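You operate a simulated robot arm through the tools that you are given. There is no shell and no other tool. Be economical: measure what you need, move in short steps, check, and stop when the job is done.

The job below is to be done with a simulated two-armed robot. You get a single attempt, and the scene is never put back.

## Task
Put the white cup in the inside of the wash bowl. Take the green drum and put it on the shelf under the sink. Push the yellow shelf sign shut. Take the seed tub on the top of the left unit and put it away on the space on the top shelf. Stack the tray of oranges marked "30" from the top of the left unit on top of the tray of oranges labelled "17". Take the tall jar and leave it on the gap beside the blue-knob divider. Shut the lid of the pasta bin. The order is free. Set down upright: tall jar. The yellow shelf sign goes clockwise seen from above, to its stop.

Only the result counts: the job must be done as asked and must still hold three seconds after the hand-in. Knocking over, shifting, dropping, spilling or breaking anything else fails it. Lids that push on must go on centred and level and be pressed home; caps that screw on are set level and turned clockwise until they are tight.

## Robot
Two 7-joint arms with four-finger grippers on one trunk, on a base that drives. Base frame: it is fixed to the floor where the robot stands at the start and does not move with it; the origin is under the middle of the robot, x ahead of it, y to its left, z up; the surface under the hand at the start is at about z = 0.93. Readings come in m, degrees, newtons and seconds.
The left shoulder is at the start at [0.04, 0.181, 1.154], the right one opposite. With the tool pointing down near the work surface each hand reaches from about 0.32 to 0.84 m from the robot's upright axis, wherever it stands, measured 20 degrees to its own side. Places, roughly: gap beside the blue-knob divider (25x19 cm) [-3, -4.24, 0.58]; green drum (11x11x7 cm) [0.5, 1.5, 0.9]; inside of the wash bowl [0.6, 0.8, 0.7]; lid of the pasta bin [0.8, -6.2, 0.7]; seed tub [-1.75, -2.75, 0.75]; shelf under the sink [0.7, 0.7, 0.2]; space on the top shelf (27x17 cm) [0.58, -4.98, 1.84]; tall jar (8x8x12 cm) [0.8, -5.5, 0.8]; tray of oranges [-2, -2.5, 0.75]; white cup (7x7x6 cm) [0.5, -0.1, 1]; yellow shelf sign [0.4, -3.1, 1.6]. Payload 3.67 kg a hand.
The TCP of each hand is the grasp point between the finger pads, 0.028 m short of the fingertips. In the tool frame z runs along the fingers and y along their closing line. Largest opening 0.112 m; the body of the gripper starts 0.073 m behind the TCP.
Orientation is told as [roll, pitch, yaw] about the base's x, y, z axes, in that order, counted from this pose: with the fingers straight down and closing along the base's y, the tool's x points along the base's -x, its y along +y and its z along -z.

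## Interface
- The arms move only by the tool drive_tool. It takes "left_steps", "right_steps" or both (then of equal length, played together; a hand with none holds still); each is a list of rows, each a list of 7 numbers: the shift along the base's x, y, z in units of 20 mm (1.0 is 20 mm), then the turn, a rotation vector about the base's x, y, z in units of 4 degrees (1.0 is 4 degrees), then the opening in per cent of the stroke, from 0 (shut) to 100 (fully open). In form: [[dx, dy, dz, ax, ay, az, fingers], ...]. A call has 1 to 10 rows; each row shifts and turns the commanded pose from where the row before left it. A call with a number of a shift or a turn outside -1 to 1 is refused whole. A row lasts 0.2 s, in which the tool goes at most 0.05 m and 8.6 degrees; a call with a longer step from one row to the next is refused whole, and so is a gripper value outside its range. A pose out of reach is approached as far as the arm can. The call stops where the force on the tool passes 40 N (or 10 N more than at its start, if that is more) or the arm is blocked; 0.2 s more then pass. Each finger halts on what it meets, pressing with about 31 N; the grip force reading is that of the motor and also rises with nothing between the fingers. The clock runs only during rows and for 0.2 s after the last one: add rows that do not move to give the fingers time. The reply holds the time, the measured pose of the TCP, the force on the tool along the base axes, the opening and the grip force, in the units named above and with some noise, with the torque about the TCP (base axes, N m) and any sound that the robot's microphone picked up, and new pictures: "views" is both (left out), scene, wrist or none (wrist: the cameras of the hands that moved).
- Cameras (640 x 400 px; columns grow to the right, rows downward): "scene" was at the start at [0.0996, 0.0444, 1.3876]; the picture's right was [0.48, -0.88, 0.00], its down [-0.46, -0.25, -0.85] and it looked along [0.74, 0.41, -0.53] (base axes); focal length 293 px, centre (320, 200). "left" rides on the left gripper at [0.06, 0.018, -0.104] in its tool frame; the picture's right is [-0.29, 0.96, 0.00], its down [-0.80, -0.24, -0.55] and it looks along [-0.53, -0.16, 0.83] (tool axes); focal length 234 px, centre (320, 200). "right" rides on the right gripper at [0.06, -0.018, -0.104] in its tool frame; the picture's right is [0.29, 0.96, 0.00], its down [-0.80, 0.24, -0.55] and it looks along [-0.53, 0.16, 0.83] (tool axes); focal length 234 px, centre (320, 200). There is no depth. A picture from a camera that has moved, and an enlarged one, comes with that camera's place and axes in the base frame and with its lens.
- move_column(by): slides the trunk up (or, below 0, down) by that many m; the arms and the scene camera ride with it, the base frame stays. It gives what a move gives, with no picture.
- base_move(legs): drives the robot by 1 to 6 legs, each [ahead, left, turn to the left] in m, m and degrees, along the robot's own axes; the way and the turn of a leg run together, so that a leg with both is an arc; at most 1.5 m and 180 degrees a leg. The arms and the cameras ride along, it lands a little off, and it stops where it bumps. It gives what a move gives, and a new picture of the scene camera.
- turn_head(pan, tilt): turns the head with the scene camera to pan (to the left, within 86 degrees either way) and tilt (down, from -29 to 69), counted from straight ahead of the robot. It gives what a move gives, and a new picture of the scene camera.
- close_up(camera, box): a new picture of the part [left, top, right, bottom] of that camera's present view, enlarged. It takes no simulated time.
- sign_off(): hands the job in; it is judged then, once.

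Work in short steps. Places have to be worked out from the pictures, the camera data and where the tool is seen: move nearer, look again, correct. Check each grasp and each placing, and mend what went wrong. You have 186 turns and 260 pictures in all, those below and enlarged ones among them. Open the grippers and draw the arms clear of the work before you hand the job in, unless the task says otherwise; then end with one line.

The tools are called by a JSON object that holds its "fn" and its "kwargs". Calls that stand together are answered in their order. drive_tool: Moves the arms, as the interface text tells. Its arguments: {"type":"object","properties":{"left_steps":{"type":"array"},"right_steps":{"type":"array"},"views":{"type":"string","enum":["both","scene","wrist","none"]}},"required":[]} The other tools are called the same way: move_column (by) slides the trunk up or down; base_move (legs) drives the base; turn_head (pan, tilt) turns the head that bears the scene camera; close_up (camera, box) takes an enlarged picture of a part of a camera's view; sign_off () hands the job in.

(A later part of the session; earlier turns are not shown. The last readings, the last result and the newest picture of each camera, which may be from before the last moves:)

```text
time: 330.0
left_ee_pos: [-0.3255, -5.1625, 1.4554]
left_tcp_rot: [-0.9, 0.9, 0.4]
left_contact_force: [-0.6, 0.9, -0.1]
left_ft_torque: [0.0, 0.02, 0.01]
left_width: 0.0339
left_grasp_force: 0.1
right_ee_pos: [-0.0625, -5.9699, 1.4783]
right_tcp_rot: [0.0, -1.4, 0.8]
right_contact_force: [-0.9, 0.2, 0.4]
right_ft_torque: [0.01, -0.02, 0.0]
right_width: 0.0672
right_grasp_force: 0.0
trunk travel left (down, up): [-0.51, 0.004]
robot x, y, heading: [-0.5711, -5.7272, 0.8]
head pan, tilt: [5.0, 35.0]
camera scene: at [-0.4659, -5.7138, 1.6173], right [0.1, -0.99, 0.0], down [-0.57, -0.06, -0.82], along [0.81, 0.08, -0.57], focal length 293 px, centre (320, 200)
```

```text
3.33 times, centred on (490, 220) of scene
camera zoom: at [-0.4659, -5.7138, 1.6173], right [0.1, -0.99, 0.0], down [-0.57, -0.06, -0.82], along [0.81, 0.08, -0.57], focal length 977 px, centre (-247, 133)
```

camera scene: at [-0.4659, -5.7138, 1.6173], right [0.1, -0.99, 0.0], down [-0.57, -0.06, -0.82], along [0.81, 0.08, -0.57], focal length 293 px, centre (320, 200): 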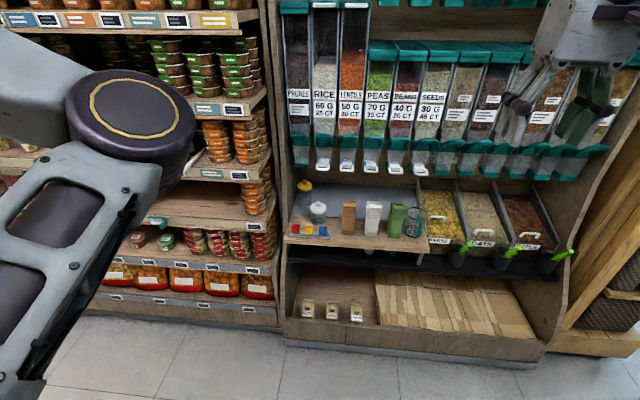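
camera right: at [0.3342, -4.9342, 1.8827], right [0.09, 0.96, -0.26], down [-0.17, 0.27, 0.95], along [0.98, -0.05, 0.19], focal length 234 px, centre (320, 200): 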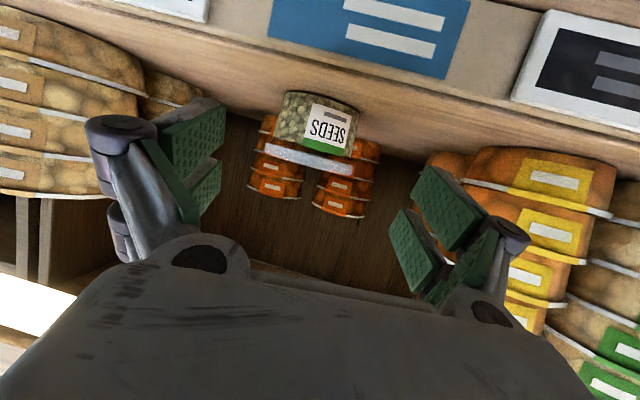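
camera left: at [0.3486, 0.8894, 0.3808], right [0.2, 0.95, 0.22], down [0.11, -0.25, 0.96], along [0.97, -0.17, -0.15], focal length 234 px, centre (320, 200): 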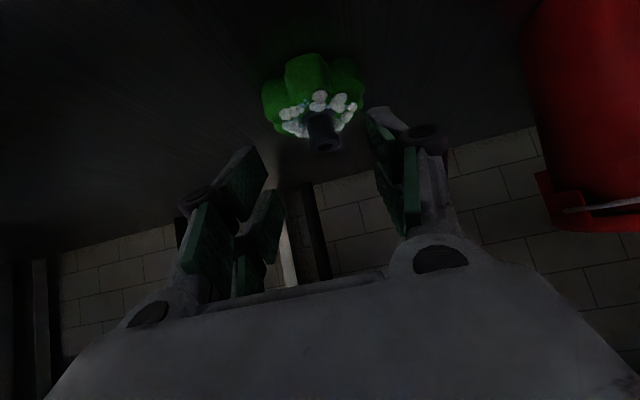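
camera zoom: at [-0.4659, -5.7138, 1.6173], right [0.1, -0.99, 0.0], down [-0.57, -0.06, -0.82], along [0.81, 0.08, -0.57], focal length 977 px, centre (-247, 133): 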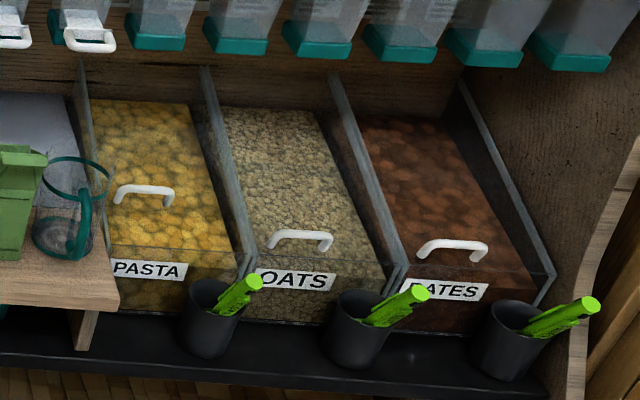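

The tall jar is the yellow-lidded one at about (0.75, -5.52). The pasta lid's handle sits differently from its neighbours, so it's ajar. I'll move closer to look at it.

{"fn": "base_move", "kwargs": {"legs": [[0.28, -0.05, 0]]}}

{"fn": "turn_head", "kwargs": {"pan": -12, "tilt": 40}}

```text
time: 332.0
left_ee_pos: [-0.0409, -5.2098, 1.4546]
left_tcp_rot: [-0.9, 0.7, 0.0]
left_contact_force: [-0.7, 0.3, -0.4]
left_ft_torque: [-0.01, -0.03, -0.03]
left_width: 0.0338
left_grasp_force: 0.1
right_ee_pos: [0.2149, -6.0203, 1.4815]
right_tcp_rot: [0.0, -1.4, 0.4]
right_contact_force: [0.3, 0.2, -0.2]
right_ft_torque: [0.0, -0.01, -0.02]
right_width: 0.0672
right_grasp_force: 0.2
trunk travel left (down, up): [-0.51, 0.004]
robot x, y, heading: [-0.2901, -5.7715, 0.2]
head pan, tilt: [5.0, 35.0]
camera scene: at [-0.1857, -5.7602, 1.6175], right [0.1, -1.0, 0.0], down [-0.57, -0.06, -0.82], along [0.82, 0.08, -0.57], focal length 293 px, centre (320, 200)
```

scene: 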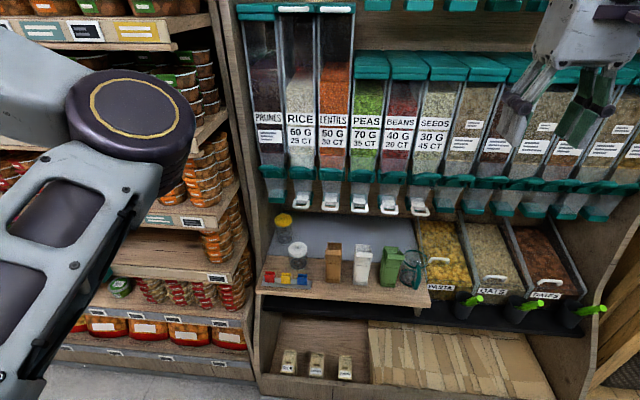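

```text
time: 332.8
left_ee_pos: [-0.038, -5.2108, 1.4544]
left_tcp_rot: [-0.9, 0.9, 0.0]
left_contact_force: [0.0, 0.0, -0.4]
left_ft_torque: [0.0, 0.02, 0.01]
left_width: 0.0337
left_grasp_force: 0.0
right_ee_pos: [0.2182, -6.0215, 1.4792]
right_tcp_rot: [0.0, -1.3, 0.4]
right_contact_force: [-0.1, -0.9, -0.5]
right_ft_torque: [0.02, 0.02, -0.01]
right_width: 0.0673
right_grasp_force: 0.0
trunk travel left (down, up): [-0.51, 0.004]
robot x, y, heading: [-0.2874, -5.7699, 0.4]
head pan, tilt: [-12.0, 40.0]
camera scene: at [-0.1862, -5.7862, 1.6097], right [-0.2, -0.98, 0.0], down [-0.63, 0.13, -0.77], along [0.75, -0.15, -0.64], focal length 293 px, centre (320, 200)
```

scene: 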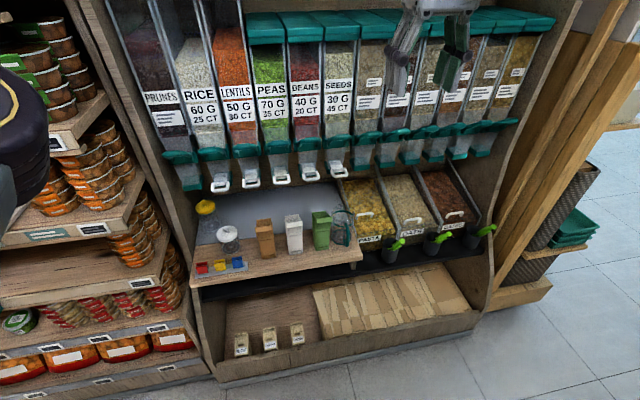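

{"fn": "close_up", "kwargs": {"camera": "scene", "box": [310, 160, 500, 280]}}

```text
3.33 times, centred on (405, 220) of scene
camera zoom: at [-0.1862, -5.7862, 1.6097], right [-0.2, -0.98, 0.0], down [-0.63, 0.13, -0.77], along [0.75, -0.15, -0.64], focal length 977 px, centre (37, 133)
```

zoom: 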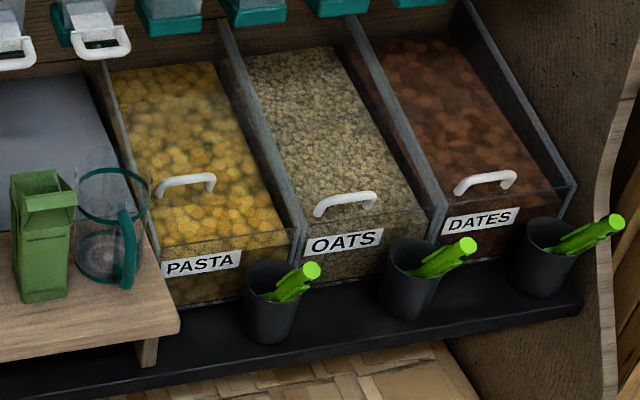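

The pasta lid's handle is about 5 cm higher than on the closed bins, at about (0.69, -6.165, 0.74). It's hinged at the back and raised, so I'll press it down from the front with closed fingers. First I'll lower the trunk and drive in.

{"fn": "move_column", "kwargs": {"by": -0.25}}

{"fn": "base_move", "kwargs": {"legs": [[0.2, -0.15, 0]]}}

{"fn": "drive_tool", "kwargs": {"right_steps": [[0, 0, -0.5, 0, -1, 0, 0], [0, 0, -0.5, 0, -1, 0, 0], [0, 0, -0.5, 0, -1, 0, 0], [0, 0, -0.5, 0, -1, 0, 0], [0, 0, -0.5, 0, -1, 0, 0], [0, 0, -0.5, 0, -1, 0, 0], [0, 0, -0.5, 0, -1, 0, 0], [0, 0, -0.5, 0, -1, 0, 0], [0, 0, -0.5, 0, -1, 0, 0], [0, 0, -0.5, 0, -1, 0, 0]]}}

```text
time: 335.4
left_ee_pos: [-0.0395, -5.2091, 1.2059]
left_tcp_rot: [-1.0, 0.8, 0.1]
left_contact_force: [0.0, 0.1, 0.1]
left_ft_torque: [-0.02, 0.0, -0.03]
left_width: 0.0334
left_grasp_force: 0.1
right_ee_pos: [0.2171, -6.0215, 1.2307]
right_tcp_rot: [-0.1, -1.2, 0.4]
right_contact_force: [0.0, -0.2, -0.9]
right_ft_torque: [0.01, 0.0, 0.0]
right_width: 0.067
right_grasp_force: 0.2
trunk travel left (down, up): [-0.26, 0.254]
robot x, y, heading: [-0.2909, -5.7718, 0.5]
head pan, tilt: [-12.0, 40.0]
```

```text
time: 337.2
left_ee_pos: [0.1627, -5.3562, 1.206]
left_tcp_rot: [-0.9, 0.8, 0.2]
left_contact_force: [-0.3, 0.6, 0.1]
left_ft_torque: [0.02, 0.06, -0.01]
left_width: 0.0337
left_grasp_force: 0.0
right_ee_pos: [0.4208, -6.1672, 1.2302]
right_tcp_rot: [0.0, -1.3, 0.6]
right_contact_force: [-0.7, 0.3, 0.3]
right_ft_torque: [-0.02, 0.04, -0.01]
right_width: 0.0673
right_grasp_force: 0.1
trunk travel left (down, up): [-0.26, 0.254]
robot x, y, heading: [-0.0856, -5.9172, 0.5]
head pan, tilt: [-12.0, 40.0]
camera scene: at [0.0157, -5.9334, 1.3604], right [-0.2, -0.98, 0.0], down [-0.63, 0.13, -0.77], along [0.75, -0.15, -0.64], focal length 293 px, centre (320, 200)
```

scene: 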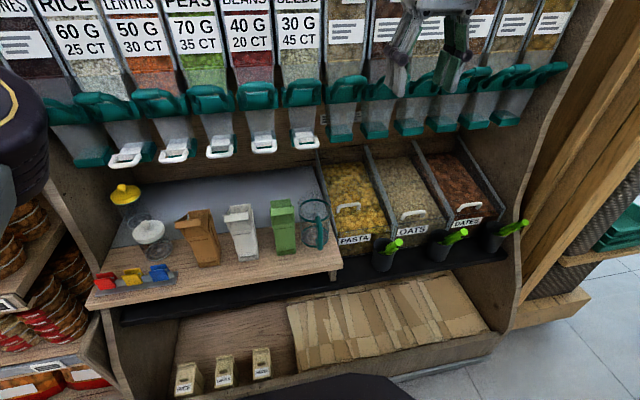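

```text
time: 339.4
left_ee_pos: [0.1614, -5.3577, 1.2056]
left_tcp_rot: [-0.9, 0.8, 0.3]
left_contact_force: [-0.2, -1.1, -0.1]
left_ft_torque: [0.02, -0.01, -0.01]
left_width: 0.0337
left_grasp_force: 0.1
right_ee_pos: [0.4222, -6.1663, 1.1301]
right_tcp_rot: [-0.4, -41.3, 0.7]
right_contact_force: [0.1, 0.6, 0.0]
right_ft_torque: [0.0, 0.01, 0.05]
right_width: 0.0
right_grasp_force: 31.0
trunk travel left (down, up): [-0.26, 0.254]
robot x, y, heading: [-0.0869, -5.9195, 0.7]
head pan, tilt: [-12.0, 40.0]
camera scene: at [0.0155, -5.9337, 1.3604], right [-0.2, -0.98, 0.0], down [-0.63, 0.13, -0.77], along [0.75, -0.15, -0.64], focal length 293 px, centre (320, 200)
camera right: at [0.3076, -6.1856, 1.1684], right [-0.22, 0.95, -0.2], down [0.23, 0.25, 0.94], along [0.95, 0.17, -0.27], focal length 234 px, centre (320, 200)
```

scene: 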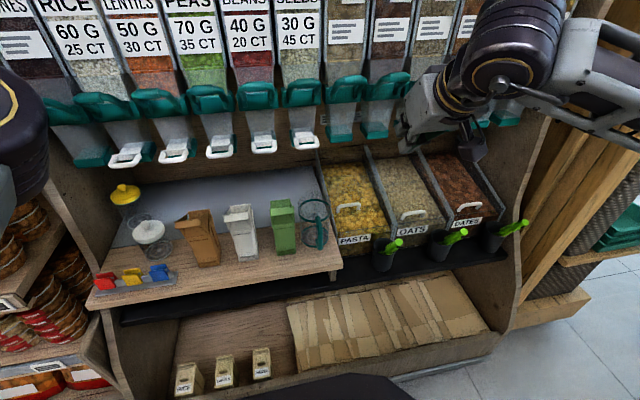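
right: 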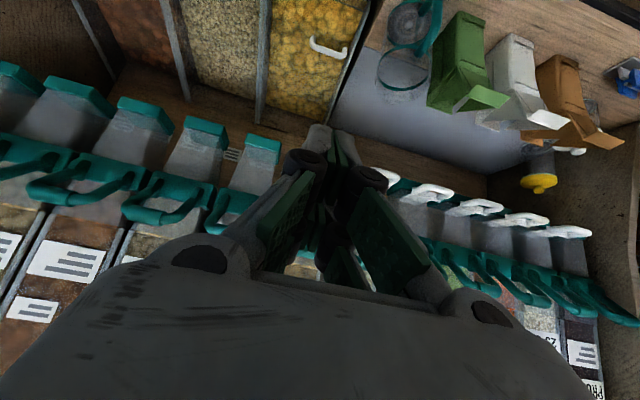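

Teal levers stick out at about x 0.61, z 1.14, so I'll lower the hand in front of them first and then go in underneath.

{"fn": "drive_tool", "kwargs": {"right_steps": [[0, 0, -1, 0, 0, 0, 0], [0, 0, -1, 0, 0, 0, 0], [0, 0, -1, 0, 0, 0, 0], [0, 0, -1, 0, 0, 0, 0], [0, 0, -1, 0, 0, 0, 0], [0, 0, -1, 0, 0, 0, 0], [0, 0, -1, 0, 0, 0, 0], [0, 0, -1, 0, 0, 0, 0], [0, 0, -1, 0, 0, 0, 0], [0, 0, -1, 0, 0, 0, 0]], "views": "none"}}

{"fn": "drive_tool", "kwargs": {"right_steps": [[0.8, 0, -0.7, 0, 0, 0, 0], [1, 0, -0.5, 0, 0, 0, 0], [1, 0, -0.5, 0, 0, 0, 0], [1, 0, -0.5, 0, 0, 0, 0], [1, 0, -0.5, 0, 0, 0, 0], [1, 0, -0.3, 0, 0, 0, 0], [1, 0, 0, 0, 0, 0, 0], [1, 0, 0, 0, 0, 0, 0]]}}

```text
time: 341.6
left_ee_pos: [0.162, -5.3568, 1.2051]
left_tcp_rot: [-0.8, 0.8, 0.2]
left_contact_force: [0.5, -0.4, -1.0]
left_ft_torque: [0.0, 0.02, 0.02]
left_width: 0.0337
left_grasp_force: 0.0
right_ee_pos: [0.4198, -6.1679, 0.9303]
right_tcp_rot: [-0.5, -41.3, 0.7]
right_contact_force: [-0.1, -0.2, -0.9]
right_ft_torque: [-0.01, 0.04, 0.01]
right_width: 0.0
right_grasp_force: 31.1
trunk travel left (down, up): [-0.26, 0.254]
robot x, y, heading: [-0.0872, -5.9144, 0.7]
head pan, tilt: [-12.0, 40.0]
```

```text
time: 343.4
left_ee_pos: [0.1636, -5.3562, 1.2053]
left_tcp_rot: [-1.0, 0.9, 0.2]
left_contact_force: [0.1, -0.6, -0.2]
left_ft_torque: [0.0, 0.05, 0.03]
left_width: 0.0336
left_grasp_force: 0.1
right_ee_pos: [0.5769, -6.1673, 0.868]
right_tcp_rot: [-0.6, -41.4, 0.8]
right_contact_force: [0.0, 1.5, -0.5]
right_ft_torque: [-0.02, 0.0, 0.02]
right_width: 0.0
right_grasp_force: 31.0
trunk travel left (down, up): [-0.26, 0.254]
robot x, y, heading: [-0.089, -5.9152, 0.7]
head pan, tilt: [-12.0, 40.0]
camera scene: at [0.0164, -5.9332, 1.3604], right [-0.2, -0.98, 0.0], down [-0.63, 0.13, -0.77], along [0.75, -0.15, -0.64], focal length 293 px, centre (320, 200)
camera right: at [0.4631, -6.1855, 0.9068], right [-0.22, 0.95, -0.2], down [0.23, 0.25, 0.94], along [0.95, 0.16, -0.28], focal length 234 px, centre (320, 200)
```

scene: 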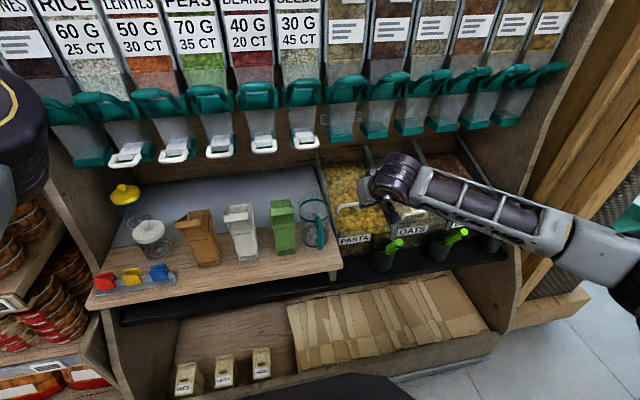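
right: 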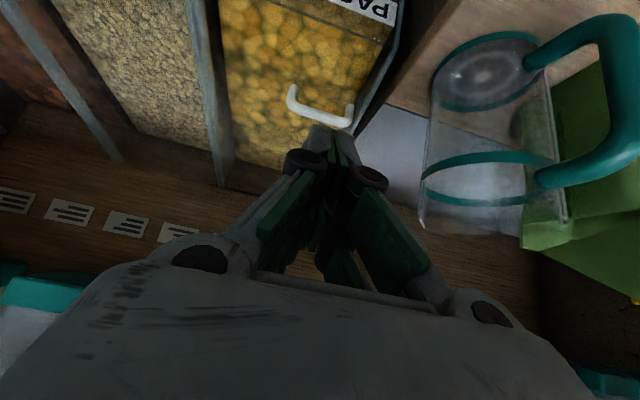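

The handle bar is at (0.68, -6.169, 0.745), and the measuring jug is close on the left of the hand, so I'll shift 1 cm away from it while moving above the handle.

{"fn": "drive_tool", "kwargs": {"right_steps": [[0.5, -0.5, 0, 0, 0, 0, 0], [1, 0, -0.5, 0, 0, 0, 0], [1, 0, -0.6, 0, 0, 0, 0], [1, 0, -0.6, 0, 0, 0, 0], [1, 0, -0.6, 0, 0, 0, 0], [0, 0, -0.4, 0, 0, 0, 0]], "views": "wrist"}}

{"fn": "close_up", "kwargs": {"camera": "scene", "box": [290, 140, 450, 260]}}

```text
time: 344.9
left_ee_pos: [0.1616, -5.3571, 1.2062]
left_tcp_rot: [-0.9, 0.8, 0.2]
left_contact_force: [0.2, 0.3, 0.0]
left_ft_torque: [-0.02, 0.0, 0.03]
left_width: 0.0334
left_grasp_force: 0.0
right_ee_pos: [0.6655, -6.1774, 0.816]
right_tcp_rot: [-0.4, -41.4, 0.7]
right_contact_force: [0.3, -0.3, 0.4]
right_ft_torque: [0.01, -0.01, -0.04]
right_width: 0.0
right_grasp_force: 31.0
trunk travel left (down, up): [-0.26, 0.254]
robot x, y, heading: [-0.0883, -5.9178, 0.8]
head pan, tilt: [-12.0, 40.0]
camera right: at [0.5513, -6.1953, 0.8539], right [-0.22, 0.95, -0.2], down [0.23, 0.25, 0.94], along [0.95, 0.17, -0.28], focal length 234 px, centre (320, 200)
```

right: 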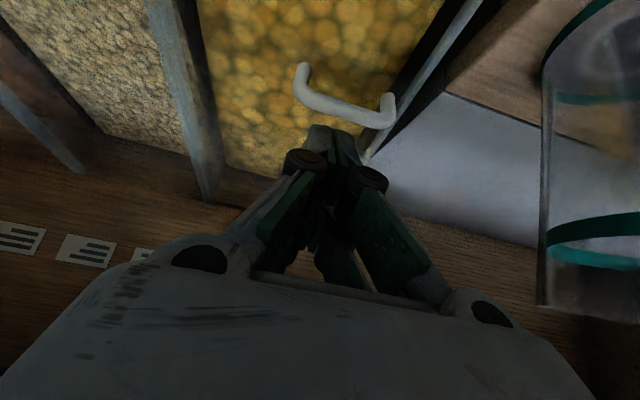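

```text
3.33 times, centred on (370, 200) of scene
camera zoom: at [0.0154, -5.9337, 1.3604], right [-0.2, -0.98, 0.0], down [-0.63, 0.13, -0.77], along [0.75, -0.15, -0.64], focal length 977 px, centre (153, 200)
```

zoom: 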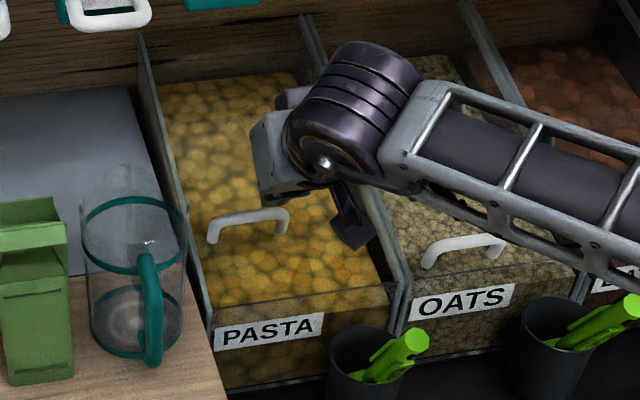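

The fingertips are directly above the handle bar. I'll press down, following the lid's arc.

{"fn": "drive_tool", "kwargs": {"right_steps": [[0, 0, -0.6, 0, 0, 0, 0], [0, 0, -0.6, 0, 0, 0, 0], [0, 0, -0.5, 0, 0, 0, 0], [-0.15, 0, -0.5, 0, 0, 0, 0], [-0.15, 0, -0.5, 0, 0, 0, 0], [-0.2, 0, -0.5, 0, 0, 0, 0], [-0.2, 0, -0.5, 0, 0, 0, 0], [-0.2, 0, -0.5, 0, 0, 0, 0]], "views": "wrist"}}

{"fn": "close_up", "kwargs": {"camera": "scene", "box": [290, 140, 450, 260]}}

```text
time: 346.6
left_ee_pos: [0.1647, -5.3566, 1.205]
left_tcp_rot: [-0.9, 1.0, 0.2]
left_contact_force: [0.5, -0.1, -0.9]
left_ft_torque: [0.06, 0.06, 0.01]
left_width: 0.0338
left_grasp_force: 0.0
right_ee_pos: [0.6499, -6.1791, 0.7259]
right_tcp_rot: [-0.6, -41.0, 0.8]
right_contact_force: [0.7, 0.3, 1.4]
right_ft_torque: [-0.01, 0.12, 0.0]
right_width: 0.0001
right_grasp_force: 35.2
trunk travel left (down, up): [-0.26, 0.254]
robot x, y, heading: [-0.0863, -5.9147, 0.7]
head pan, tilt: [-12.0, 40.0]
camera right: at [0.5353, -6.1966, 0.7662], right [-0.22, 0.95, -0.2], down [0.24, 0.25, 0.94], along [0.95, 0.16, -0.28], focal length 234 px, centre (320, 200)
```

right: 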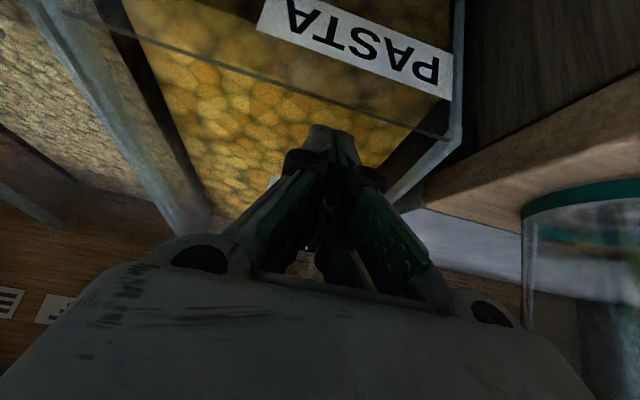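

```text
3.33 times, centred on (370, 200) of scene
camera zoom: at [0.0189, -5.9344, 1.3599], right [-0.2, -0.98, 0.0], down [-0.63, 0.13, -0.76], along [0.75, -0.15, -0.65], focal length 977 px, centre (153, 200)
```

zoom: 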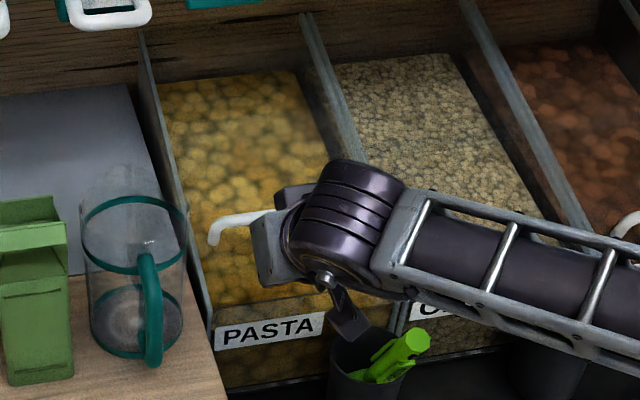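

I felt no resistance and the handle doesn't seem to have moved. I'll back off up and out, and inspect the lid more closely.

{"fn": "drive_tool", "kwargs": {"right_steps": [[0, 0, 1, 0, 0, 0, 0], [0, 0, 1, 0, 0, 0, 0], [0, 0, 1, 0, 0, 0, 0], [0, 0, 1, 0, 0, 0, 0], [-1, -0.3, 0.5, 0, 0, 0, 0], [-1, -0.3, 0.5, 0, 0, 0, 0], [-1, -0.3, 0.5, 0, 0, 0, 0], [-1, -0.3, 0.5, 0, 0, 0, 0], [-1, -0.3, 0.5, 0, 0, 0, 0]], "views": "wrist"}}

{"fn": "close_up", "kwargs": {"camera": "scene", "box": [300, 130, 480, 260]}}

{"fn": "close_up", "kwargs": {"camera": "right", "box": [150, 0, 450, 190]}}

```text
time: 348.6
left_ee_pos: [0.1618, -5.3565, 1.2056]
left_tcp_rot: [-0.9, 0.8, 0.1]
left_contact_force: [-0.5, -0.3, 0.3]
left_ft_torque: [-0.01, -0.03, -0.02]
left_width: 0.034
left_grasp_force: 0.2
right_ee_pos: [0.5489, -6.2071, 0.863]
right_tcp_rot: [-0.3, -41.4, 0.7]
right_contact_force: [-0.1, -0.2, -1.0]
right_ft_torque: [0.0, 0.03, -0.02]
right_width: 0.0
right_grasp_force: 35.7
trunk travel left (down, up): [-0.26, 0.254]
robot x, y, heading: [-0.0966, -5.9165, 0.7]
head pan, tilt: [-12.0, 40.0]
camera right: at [0.4343, -6.2255, 0.9004], right [-0.22, 0.95, -0.2], down [0.23, 0.25, 0.94], along [0.95, 0.17, -0.28], focal length 234 px, centre (320, 200)
```

right: 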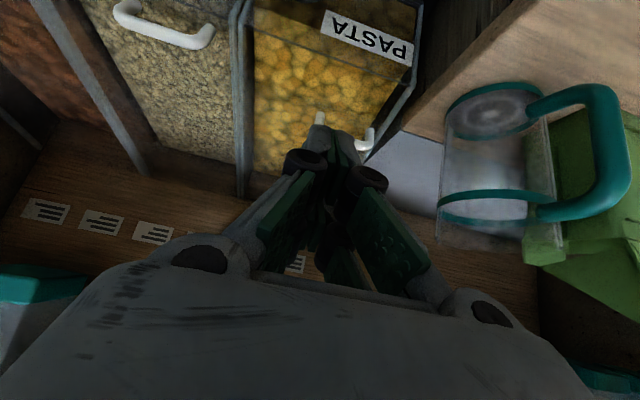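

```text
3.08 times, centred on (390, 195) of scene
camera zoom: at [0.015, -5.9335, 1.3605], right [-0.2, -0.98, 0.0], down [-0.63, 0.13, -0.77], along [0.75, -0.15, -0.64], focal length 902 px, centre (105, 215)
```

zoom: 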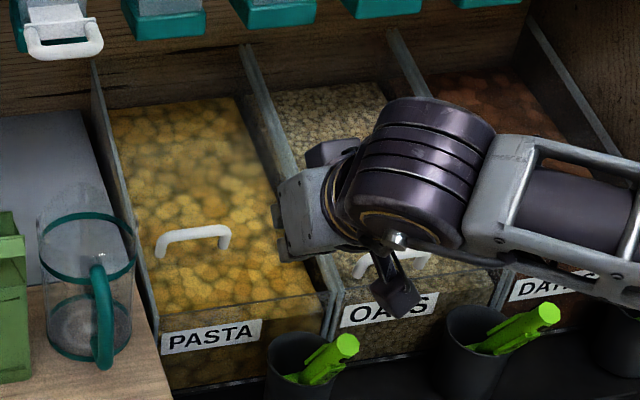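

```text
2.11 times, centred on (300, 95) of right
camera zoom: at [0.4343, -6.2255, 0.9004], right [-0.22, 0.95, -0.2], down [0.23, 0.25, 0.94], along [0.95, 0.17, -0.28], focal length 493 px, centre (362, 421)
```

zoom: 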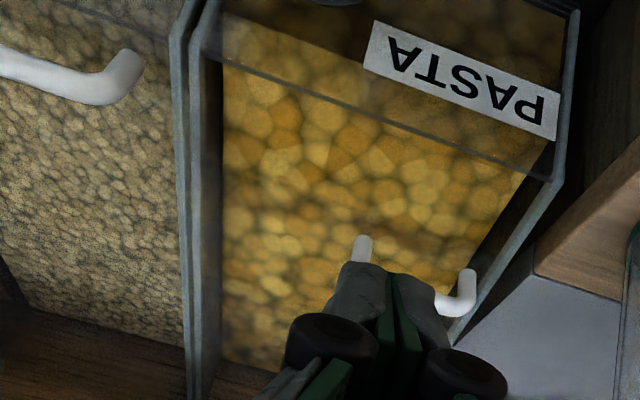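

The handle dropped about 1 cm, so the lid is on a stiff hinge and pressing works; I just need to go further. I'll make the hand steeper, so the camera housing clears the scoop cup, and press again.

{"fn": "drive_tool", "kwargs": {"right_steps": [[0, 0.5, 0.5, 0, 1, 0, 0], [0, 0.5, 0.5, 0, 1, 0, 0], [0.5, 0.5, 0, 0, 1, 0, 0], [1, 0.5, 0, 0, 1, 0, 0], [1, 0, -0.5, 0, 0.5, 0, 0], [1, 0, -0.5, 0, 0, 0, 0], [1, 0, -0.5, 0, 0, 0, 0], [0.7, 0, -0.5, 0, 0, 0, 0]], "views": "wrist"}}

{"fn": "close_up", "kwargs": {"camera": "scene", "box": [300, 130, 480, 260]}}

```text
time: 350.4
left_ee_pos: [0.1626, -5.3575, 1.2051]
left_tcp_rot: [-0.9, 0.8, 0.2]
left_contact_force: [0.6, 0.7, 0.5]
left_ft_torque: [0.03, 0.04, 0.01]
left_width: 0.0337
left_grasp_force: 0.1
right_ee_pos: [0.6538, -6.1684, 0.8414]
right_tcp_rot: [-0.2, -23.4, 0.5]
right_contact_force: [1.0, 0.4, 0.7]
right_ft_torque: [-0.01, -0.02, 0.03]
right_width: 0.0
right_grasp_force: 36.2
trunk travel left (down, up): [-0.26, 0.254]
robot x, y, heading: [-0.0925, -5.9177, 0.8]
head pan, tilt: [-12.0, 40.0]
camera right: at [0.5565, -6.1864, 0.9126], right [-0.27, 0.95, -0.12], down [0.51, 0.25, 0.82], along [0.82, 0.16, -0.56], focal length 234 px, centre (320, 200)
```

right: 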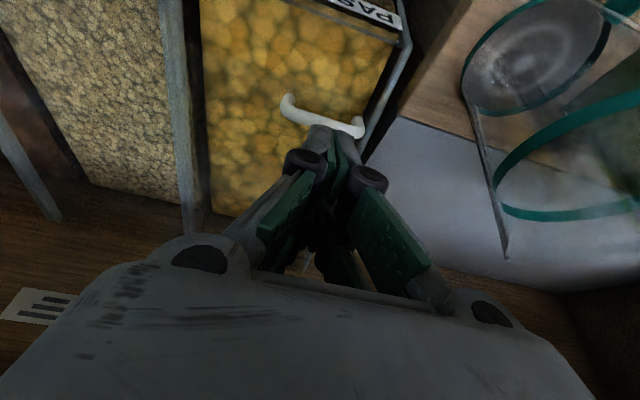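

```text
3.08 times, centred on (390, 195) of scene
camera zoom: at [0.0162, -5.9334, 1.3604], right [-0.2, -0.98, 0.0], down [-0.63, 0.13, -0.77], along [0.75, -0.15, -0.64], focal length 902 px, centre (105, 215)
```

zoom: 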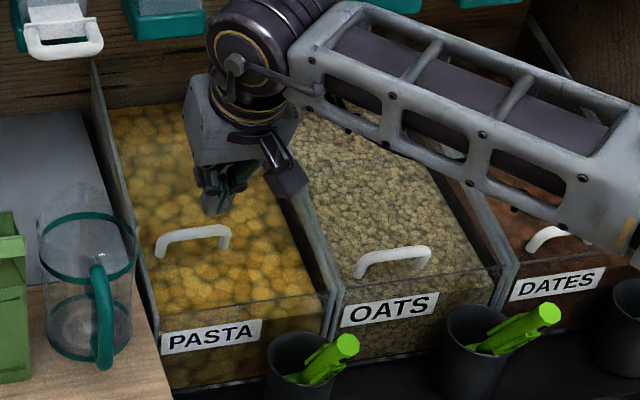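

The geometry suggests the lid may slide rather than hinge. I'll zoom in on the handle and the lid's edge.

{"fn": "close_up", "kwargs": {"camera": "scene", "box": [320, 175, 400, 235]}}

{"fn": "close_up", "kwargs": {"camera": "right", "box": [190, 0, 420, 145]}}

```text
6.67 times, centred on (360, 205) of scene
camera zoom: at [0.0162, -5.9334, 1.3604], right [-0.2, -0.98, 0.0], down [-0.63, 0.13, -0.77], along [0.75, -0.15, -0.64], focal length 1954 px, centre (53, 167)
```

zoom: 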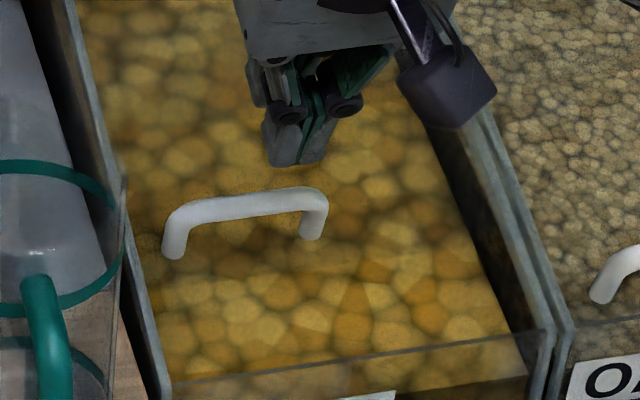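

```text
2.76 times, centred on (305, 72) of right
camera zoom: at [0.5565, -6.1864, 0.9126], right [-0.27, 0.95, -0.12], down [0.51, 0.25, 0.82], along [0.82, 0.16, -0.56], focal length 646 px, centre (361, 552)
```

zoom: 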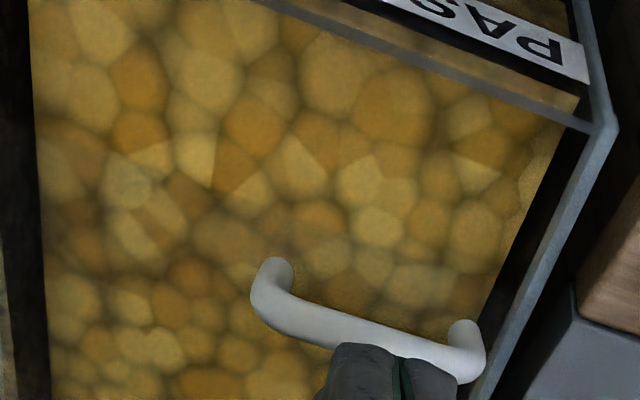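

The handle did move about 1 cm during the first press, which fits a stiff hinged lid. I'll press down again, gently, and compare.

{"fn": "drive_tool", "kwargs": {"right_steps": [[0, 0, -1, 0, 0, 0, 0], [0, 0, -1, 0, 0, 0, 0], [0, 0, -1, 0, 0, 0, 0], [0, 0, -1, 0, 0, 0, 0], [0, 0, -0.8, 0, 0, 0, 0], [0, 0, -0.5, 0, 0, 0, 0], [0, 0, 0, 0, 0, 0, 0]], "views": "none"}}

{"fn": "close_up", "kwargs": {"camera": "scene", "box": [320, 165, 440, 255]}}

{"fn": "close_up", "kwargs": {"camera": "right", "box": [140, 0, 480, 215]}}

```text
time: 352.1
left_ee_pos: [0.1619, -5.3564, 1.2063]
left_tcp_rot: [-0.8, 0.7, 0.2]
left_contact_force: [0.5, 0.0, 0.1]
left_ft_torque: [0.02, 0.02, 0.01]
left_width: 0.0335
left_grasp_force: 0.0
right_ee_pos: [0.6531, -6.166, 0.7347]
right_tcp_rot: [-0.2, -23.3, 0.6]
right_contact_force: [0.4, -0.2, 0.3]
right_ft_torque: [-0.01, 0.0, 0.01]
right_width: 0.0
right_grasp_force: 35.7
trunk travel left (down, up): [-0.26, 0.254]
robot x, y, heading: [-0.087, -5.9184, 0.6]
head pan, tilt: [-12.0, 40.0]
```

```text
4.44 times, centred on (380, 210) of scene
camera zoom: at [0.0156, -5.9334, 1.3604], right [-0.2, -0.98, 0.0], down [-0.63, 0.13, -0.77], along [0.75, -0.15, -0.64], focal length 1303 px, centre (53, 156)
```

zoom: 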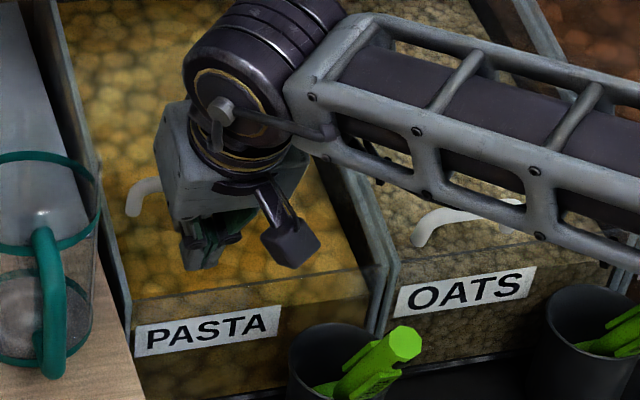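

```text
1.86 times, centred on (310, 108) of right
camera zoom: at [0.5558, -6.1844, 0.807], right [-0.27, 0.95, -0.12], down [0.51, 0.25, 0.82], along [0.82, 0.17, -0.55], focal length 436 px, centre (339, 372)
```

zoom: 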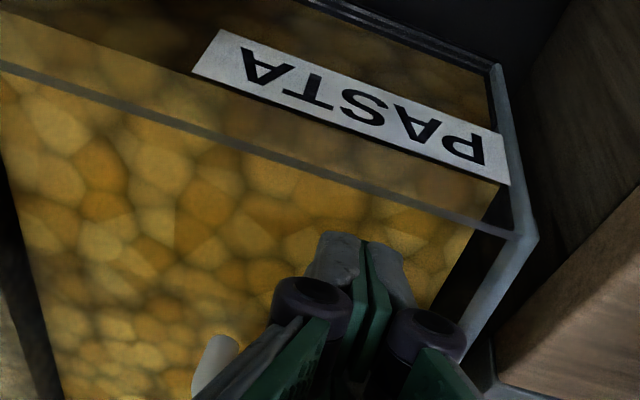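

The fingers are now in front of the handle with nothing beneath them, so the lid is slid back behind that point. I'll try hooking the fingertips behind the handle bar and drawing it forward instead.

{"fn": "drive_tool", "kwargs": {"right_steps": [[0, 0, 1, 0, 0, 0, 0], [0, 0, 1, 0, 0, 0, 0], [0, 0, 1, 0, 0, 0, 0], [0, 0, 0.8, 0, 0, 0, 0], [1, 0, 0, 0, 0, 0, 0], [1, 0, 0, 0, 0, 0, 0], [0.7, 0, 0, 0, 0, 0, 0], [0, 0, -0.6, 0, 0, 0, 0]], "views": "wrist"}}

{"fn": "close_up", "kwargs": {"camera": "scene", "box": [320, 165, 440, 255]}}

```text
time: 353.9
left_ee_pos: [0.1636, -5.3573, 1.2055]
left_tcp_rot: [-0.8, 0.8, 0.2]
left_contact_force: [-0.3, 0.5, -0.3]
left_ft_torque: [0.01, -0.01, 0.03]
left_width: 0.0336
left_grasp_force: 0.1
right_ee_pos: [0.7065, -6.168, 0.8015]
right_tcp_rot: [-0.2, -23.3, 0.6]
right_contact_force: [-0.2, 0.1, -0.6]
right_ft_torque: [-0.02, 0.01, -0.01]
right_width: 0.0
right_grasp_force: 35.8
trunk travel left (down, up): [-0.26, 0.254]
robot x, y, heading: [-0.0863, -5.9181, 0.6]
head pan, tilt: [-12.0, 40.0]
camera right: at [0.6092, -6.186, 0.8722], right [-0.27, 0.95, -0.12], down [0.51, 0.25, 0.82], along [0.82, 0.16, -0.56], focal length 234 px, centre (320, 200)
```

right: 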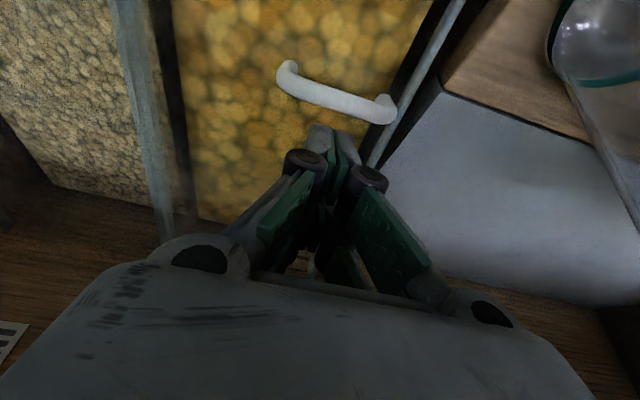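

```text
4.44 times, centred on (380, 210) of scene
camera zoom: at [0.0159, -5.9338, 1.3604], right [-0.2, -0.98, 0.0], down [-0.63, 0.13, -0.77], along [0.75, -0.15, -0.64], focal length 1303 px, centre (53, 156)
```

zoom: 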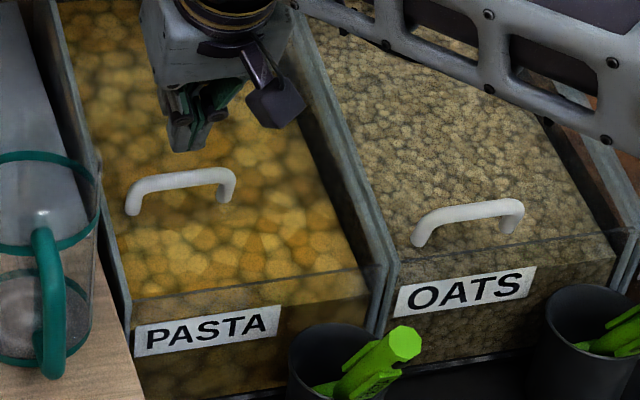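

Now the numbers fit a lid slid back about 5 cm along the slope: the pasta bar is at (0.683, 0.753) versus about (0.64, 0.728) when closed. My tips are just behind the bar; I'll lower them and then pull forward down the slope.

{"fn": "drive_tool", "kwargs": {"right_steps": [[0, 0, -0.6, 0, 0, 0, 0], [0, 0, -0.5, 0, 0, 0, 0], [0, 0, -0.4, 0, 0, 0, 0], [0, 0, -0.3, 0, 0, 0, 0], [0, 0, -0.2, 0, 0, 0, 0]], "views": "wrist"}}

```text
time: 355.1
left_ee_pos: [0.1626, -5.3573, 1.2059]
left_tcp_rot: [-0.9, 0.7, 0.2]
left_contact_force: [0.6, 0.8, 0.7]
left_ft_torque: [0.01, 0.05, 0.03]
left_width: 0.0337
left_grasp_force: 0.2
right_ee_pos: [0.7057, -6.1672, 0.7587]
right_tcp_rot: [-0.2, -23.3, 0.6]
right_contact_force: [-0.2, -0.2, 0.7]
right_ft_torque: [0.03, 0.0, -0.01]
right_width: 0.0001
right_grasp_force: 35.7
trunk travel left (down, up): [-0.26, 0.254]
robot x, y, heading: [-0.0891, -5.9224, 0.6]
head pan, tilt: [-12.0, 40.0]
camera right: at [0.6097, -6.1854, 0.8313], right [-0.27, 0.95, -0.12], down [0.51, 0.25, 0.82], along [0.82, 0.16, -0.56], focal length 234 px, centre (320, 200)
```

right: 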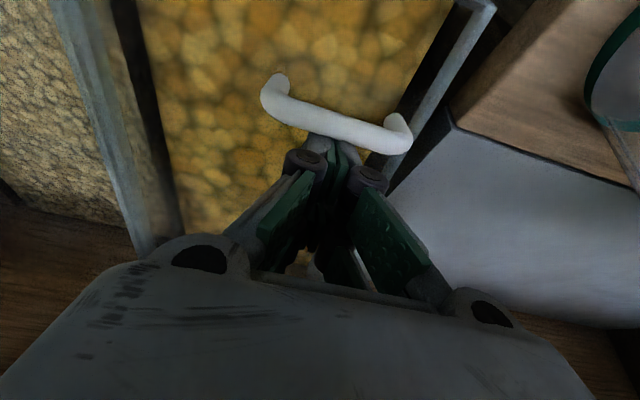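

The tips are now behind and below the bar. I'll pull forward along the slope.

{"fn": "drive_tool", "kwargs": {"right_steps": [[-0.7, 0, -0.1, 0, 0, 0, 0], [-0.7, 0, -0.2, 0, 0, 0, 0], [-0.7, 0, -0.2, 0, 0, 0, 0], [-0.7, 0, -0.2, 0, 0, 0, 0], [0, 0, 0, 0, 0, 0, 0]], "views": "wrist"}}

{"fn": "close_up", "kwargs": {"camera": "scene", "box": [320, 165, 440, 255]}}

```text
time: 356.3
left_ee_pos: [0.1614, -5.357, 1.2071]
left_tcp_rot: [-0.9, 0.8, 0.3]
left_contact_force: [0.1, -0.7, 0.4]
left_ft_torque: [0.04, -0.07, -0.01]
left_width: 0.0335
left_grasp_force: 0.0
right_ee_pos: [0.6561, -6.1667, 0.7535]
right_tcp_rot: [0.0, -24.2, 0.4]
right_contact_force: [5.9, 0.7, -1.8]
right_ft_torque: [0.01, -0.18, -0.07]
right_width: 0.0001
right_grasp_force: 36.0
trunk travel left (down, up): [-0.26, 0.254]
robot x, y, heading: [-0.0872, -5.9169, 0.7]
head pan, tilt: [-12.0, 40.0]
stopped in row 5 (right hand): the force on the tool passed its limit at 43 N (the readings are from after the stop); the commanded pose is now the measured one
camera right: at [0.5585, -6.1848, 0.8235], right [-0.27, 0.96, -0.12], down [0.5, 0.24, 0.83], along [0.83, 0.17, -0.54], focal length 234 px, centre (320, 200)
```

right: 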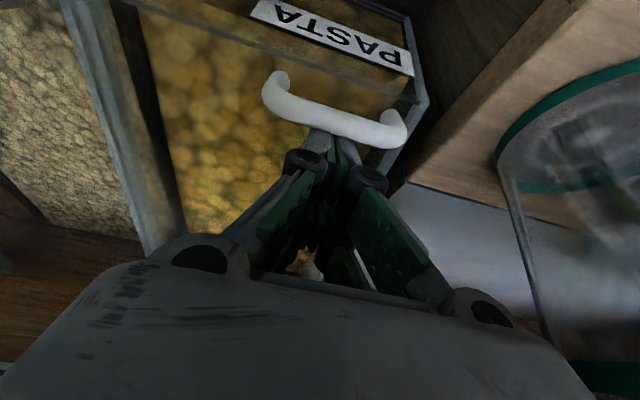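

```text
4.44 times, centred on (380, 210) of scene
camera zoom: at [0.016, -5.9335, 1.3604], right [-0.2, -0.98, 0.0], down [-0.63, 0.13, -0.77], along [0.75, -0.15, -0.64], focal length 1303 px, centre (53, 156)
```

zoom: 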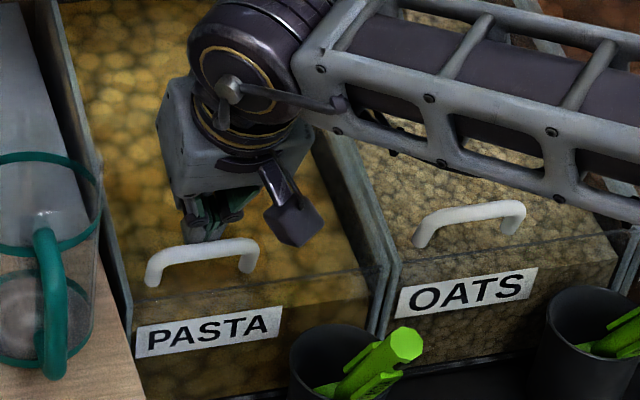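

The lid slid forward and hit its stop at 43 N. The handle-to-label distance now matches the closed OATS bin. I'll unhook: a touch back, then straight up and out.

{"fn": "drive_tool", "kwargs": {"right_steps": [[0.4, 0, 0.1, 0, 0, 0, 0], [0, 0, 1, 0, 0, 0, 0], [0, 0, 1, 0, 0, 0, 0], [0, 0, 1, 0, 0, 0, 0], [0, 0, 1, 0, 0, 0, 0], [-1, 0, 0.5, 0, 0, 0, 0], [-1, 0, 0.5, 0, 0, 0, 0], [-1, 0, 0, 0, 0, 0, 0], [-1, 0, 0, 0, 0, 0, 0], [-1, 0, 0, 0, 0, 0, 0]], "views": "none"}}

{"fn": "drive_tool", "kwargs": {"right_steps": [[-1, 0, 0, 0, 0, 0, 0], [-1, 0, 0, 0, 0, 0, 0], [-1, 0, 0, 0, 0, 0, 0], [-1, 0, 0, 0, 0, 0, 0], [-1, 0, 0.5, 0, 0, 0, 0], [-1, 0, 0.5, 0, 0, 0, 0], [-1, 0, 1, 0, 0, 0, 0], [0, 0, 1, 0, 0, 0, 0], [0, 0, 1, 0, 0, 0, 0], [0, 0, 1, 0, 0, 0, 0]], "views": "none"}}

{"fn": "close_up", "kwargs": {"camera": "scene", "box": [290, 140, 490, 270]}}

```text
time: 358.5
left_ee_pos: [0.1622, -5.3572, 1.205]
left_tcp_rot: [-0.8, 0.8, 0.1]
left_contact_force: [-0.1, -0.3, 0.4]
left_ft_torque: [0.02, 0.01, 0.01]
left_width: 0.0336
left_grasp_force: 0.0
right_ee_pos: [0.5642, -6.1669, 0.8557]
right_tcp_rot: [-0.1, -24.2, 0.5]
right_contact_force: [-0.4, -0.2, -0.1]
right_ft_torque: [0.0, -0.01, -0.02]
right_width: 0.0
right_grasp_force: 35.3
trunk travel left (down, up): [-0.26, 0.254]
robot x, y, heading: [-0.0866, -5.917, 0.9]
head pan, tilt: [-12.0, 40.0]
```

```text
time: 360.7
left_ee_pos: [0.1636, -5.358, 1.2066]
left_tcp_rot: [-0.9, 0.8, 0.2]
left_contact_force: [-0.6, -0.3, -0.1]
left_ft_torque: [0.04, -0.01, -0.02]
left_width: 0.0335
left_grasp_force: 0.0
right_ee_pos: [0.4249, -6.1654, 0.9557]
right_tcp_rot: [-0.1, -24.2, 0.5]
right_contact_force: [-1.0, -0.4, -0.9]
right_ft_torque: [-0.02, -0.03, -0.02]
right_width: 0.0
right_grasp_force: 35.6
trunk travel left (down, up): [-0.26, 0.254]
robot x, y, heading: [-0.0881, -5.9222, 0.8]
head pan, tilt: [-12.0, 40.0]
```

```text
3.08 times, centred on (390, 205) of scene
camera zoom: at [0.0164, -5.9333, 1.3604], right [-0.2, -0.98, 0.0], down [-0.63, 0.13, -0.77], along [0.75, -0.15, -0.64], focal length 902 px, centre (105, 185)
```

zoom: 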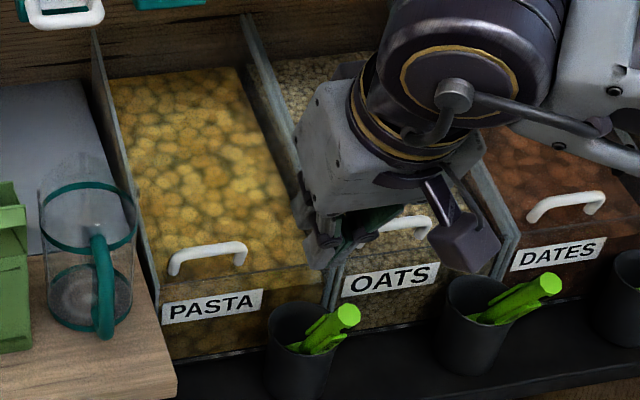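

The pasta lid is shut flush like its neighbours. Next is the tall jar: I'll back off, move left and lower the trunk, so the hand can reach in nearly horizontally under the spouts.

{"fn": "base_move", "kwargs": {"legs": [[-0.2, 0, 0], [0, 0.66, 0]]}}

{"fn": "move_column", "kwargs": {"by": -0.18}}

{"fn": "drive_tool", "kwargs": {"right_steps": [[0, 0, 1, 0, -1, 0, 90], [0, 0, 1, 0, -1, 0, 90], [0, 0, 1, 0, -1, 0, 90], [0, 0, 1, 0, -1, 0, 90], [0, 0, 0.5, 0, -1, 0, 90], [0, 0, 0, 0, -1, 0, 90], [0, 0, 0, 0, -1, 0, 90], [0, 0, 0, 0, -1, 0, 90], [0, 0, 0, 0, -1, 0, 90]], "views": "wrist"}}

{"fn": "turn_head", "kwargs": {"pan": -15, "tilt": 28}}

```text
time: 365.6
left_ee_pos: [-0.0269, -4.7168, 1.204]
left_tcp_rot: [-0.8, 0.8, -0.8]
left_contact_force: [-1.4, 0.2, 0.2]
left_ft_torque: [0.01, 0.02, -0.01]
left_width: 0.0334
left_grasp_force: 0.2
right_ee_pos: [0.2213, -5.5308, 0.9541]
right_tcp_rot: [-0.1, -24.3, -0.6]
right_contact_force: [0.5, -0.6, 0.6]
right_ft_torque: [-0.01, -0.02, 0.02]
right_width: 0.0
right_grasp_force: 35.6
trunk travel left (down, up): [-0.26, 0.254]
robot x, y, heading: [-0.2904, -5.2741, -0.4]
head pan, tilt: [-12.0, 40.0]
camera scene: at [-0.183, -5.2901, 1.3604], right [-0.21, -0.98, 0.0], down [-0.63, 0.14, -0.77], along [0.75, -0.16, -0.64], focal length 293 px, centre (320, 200)
```

scene: 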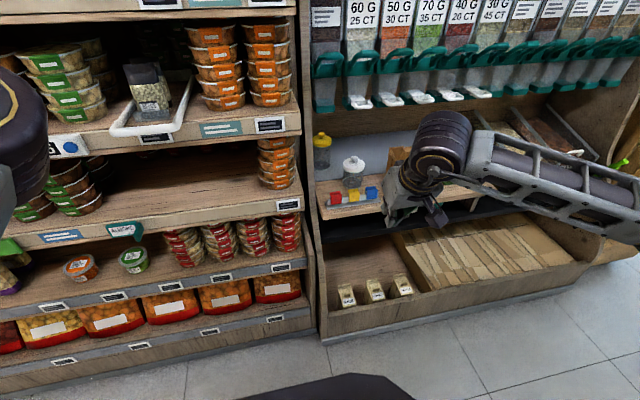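

```text
time: 367.6
left_ee_pos: [-0.0265, -4.7162, 1.0248]
left_tcp_rot: [-0.8, 0.8, -0.8]
left_contact_force: [0.6, 0.8, -0.1]
left_ft_torque: [-0.01, -0.02, -0.02]
left_width: 0.0336
left_grasp_force: 0.0
right_ee_pos: [0.2222, -5.5309, 0.7729]
right_tcp_rot: [-0.1, -24.2, -0.5]
right_contact_force: [-0.4, -0.2, 1.4]
right_ft_torque: [-0.01, 0.01, -0.03]
right_width: 0.0
right_grasp_force: 35.7
trunk travel left (down, up): [-0.08, 0.434]
robot x, y, heading: [-0.2857, -5.272, -0.2]
head pan, tilt: [-12.0, 40.0]
```

```text
time: 369.6
left_ee_pos: [-0.0273, -4.717, 1.0243]
left_tcp_rot: [-0.9, 0.8, -0.8]
left_contact_force: [0.6, -0.8, -0.6]
left_ft_torque: [0.0, -0.04, 0.04]
left_width: 0.0336
left_grasp_force: 0.1
right_ee_pos: [0.2432, -5.5306, 0.8635]
right_tcp_rot: [0.6, -60.2, -1.0]
right_contact_force: [-0.1, -0.8, 0.5]
right_ft_torque: [-0.01, 0.02, 0.0]
right_width: 0.1007
right_grasp_force: 0.1
right hand out of reach, approached as far as the arm can: row 8, 9
trunk travel left (down, up): [-0.08, 0.434]
robot x, y, heading: [-0.2885, -5.27, -0.3]
head pan, tilt: [-12.0, 40.0]
camera right: at [0.1205, -5.5473, 0.8635], right [-0.13, 0.96, -0.25], down [-0.08, 0.24, 0.97], along [0.99, 0.15, 0.05], focal length 234 px, centre (320, 200)
```

right: 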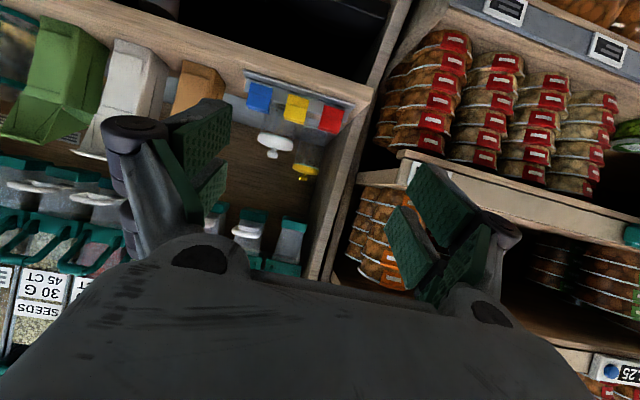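

```text
time: 370.4
left_ee_pos: [-0.0271, -4.7163, 1.0243]
left_tcp_rot: [-1.0, 0.9, -0.7]
left_contact_force: [0.0, 0.0, 0.0]
left_ft_torque: [0.0, 0.02, -0.03]
left_width: 0.0338
left_grasp_force: 0.1
right_ee_pos: [0.2411, -5.5311, 0.864]
right_tcp_rot: [0.5, -60.1, -1.0]
right_contact_force: [-0.1, -0.1, -0.8]
right_ft_torque: [-0.03, 0.01, 0.07]
right_width: 0.1008
right_grasp_force: 0.1
trunk travel left (down, up): [-0.08, 0.434]
robot x, y, heading: [-0.2854, -5.2742, -0.3]
head pan, tilt: [-15.0, 28.0]
camera scene: at [-0.1782, -5.2963, 1.1978], right [-0.26, -0.96, 0.0], down [-0.45, 0.12, -0.88], along [0.85, -0.23, -0.47], focal length 293 px, centre (320, 200)
```

scene: 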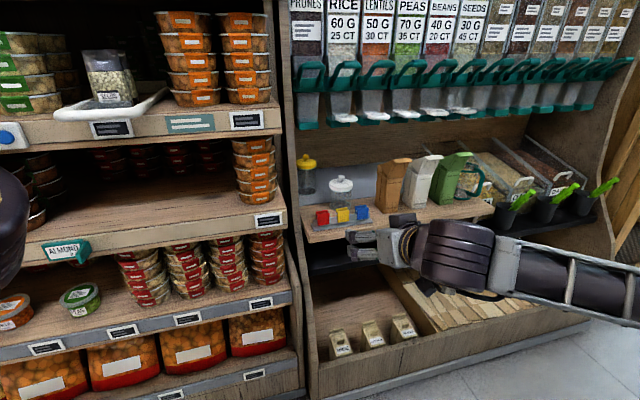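

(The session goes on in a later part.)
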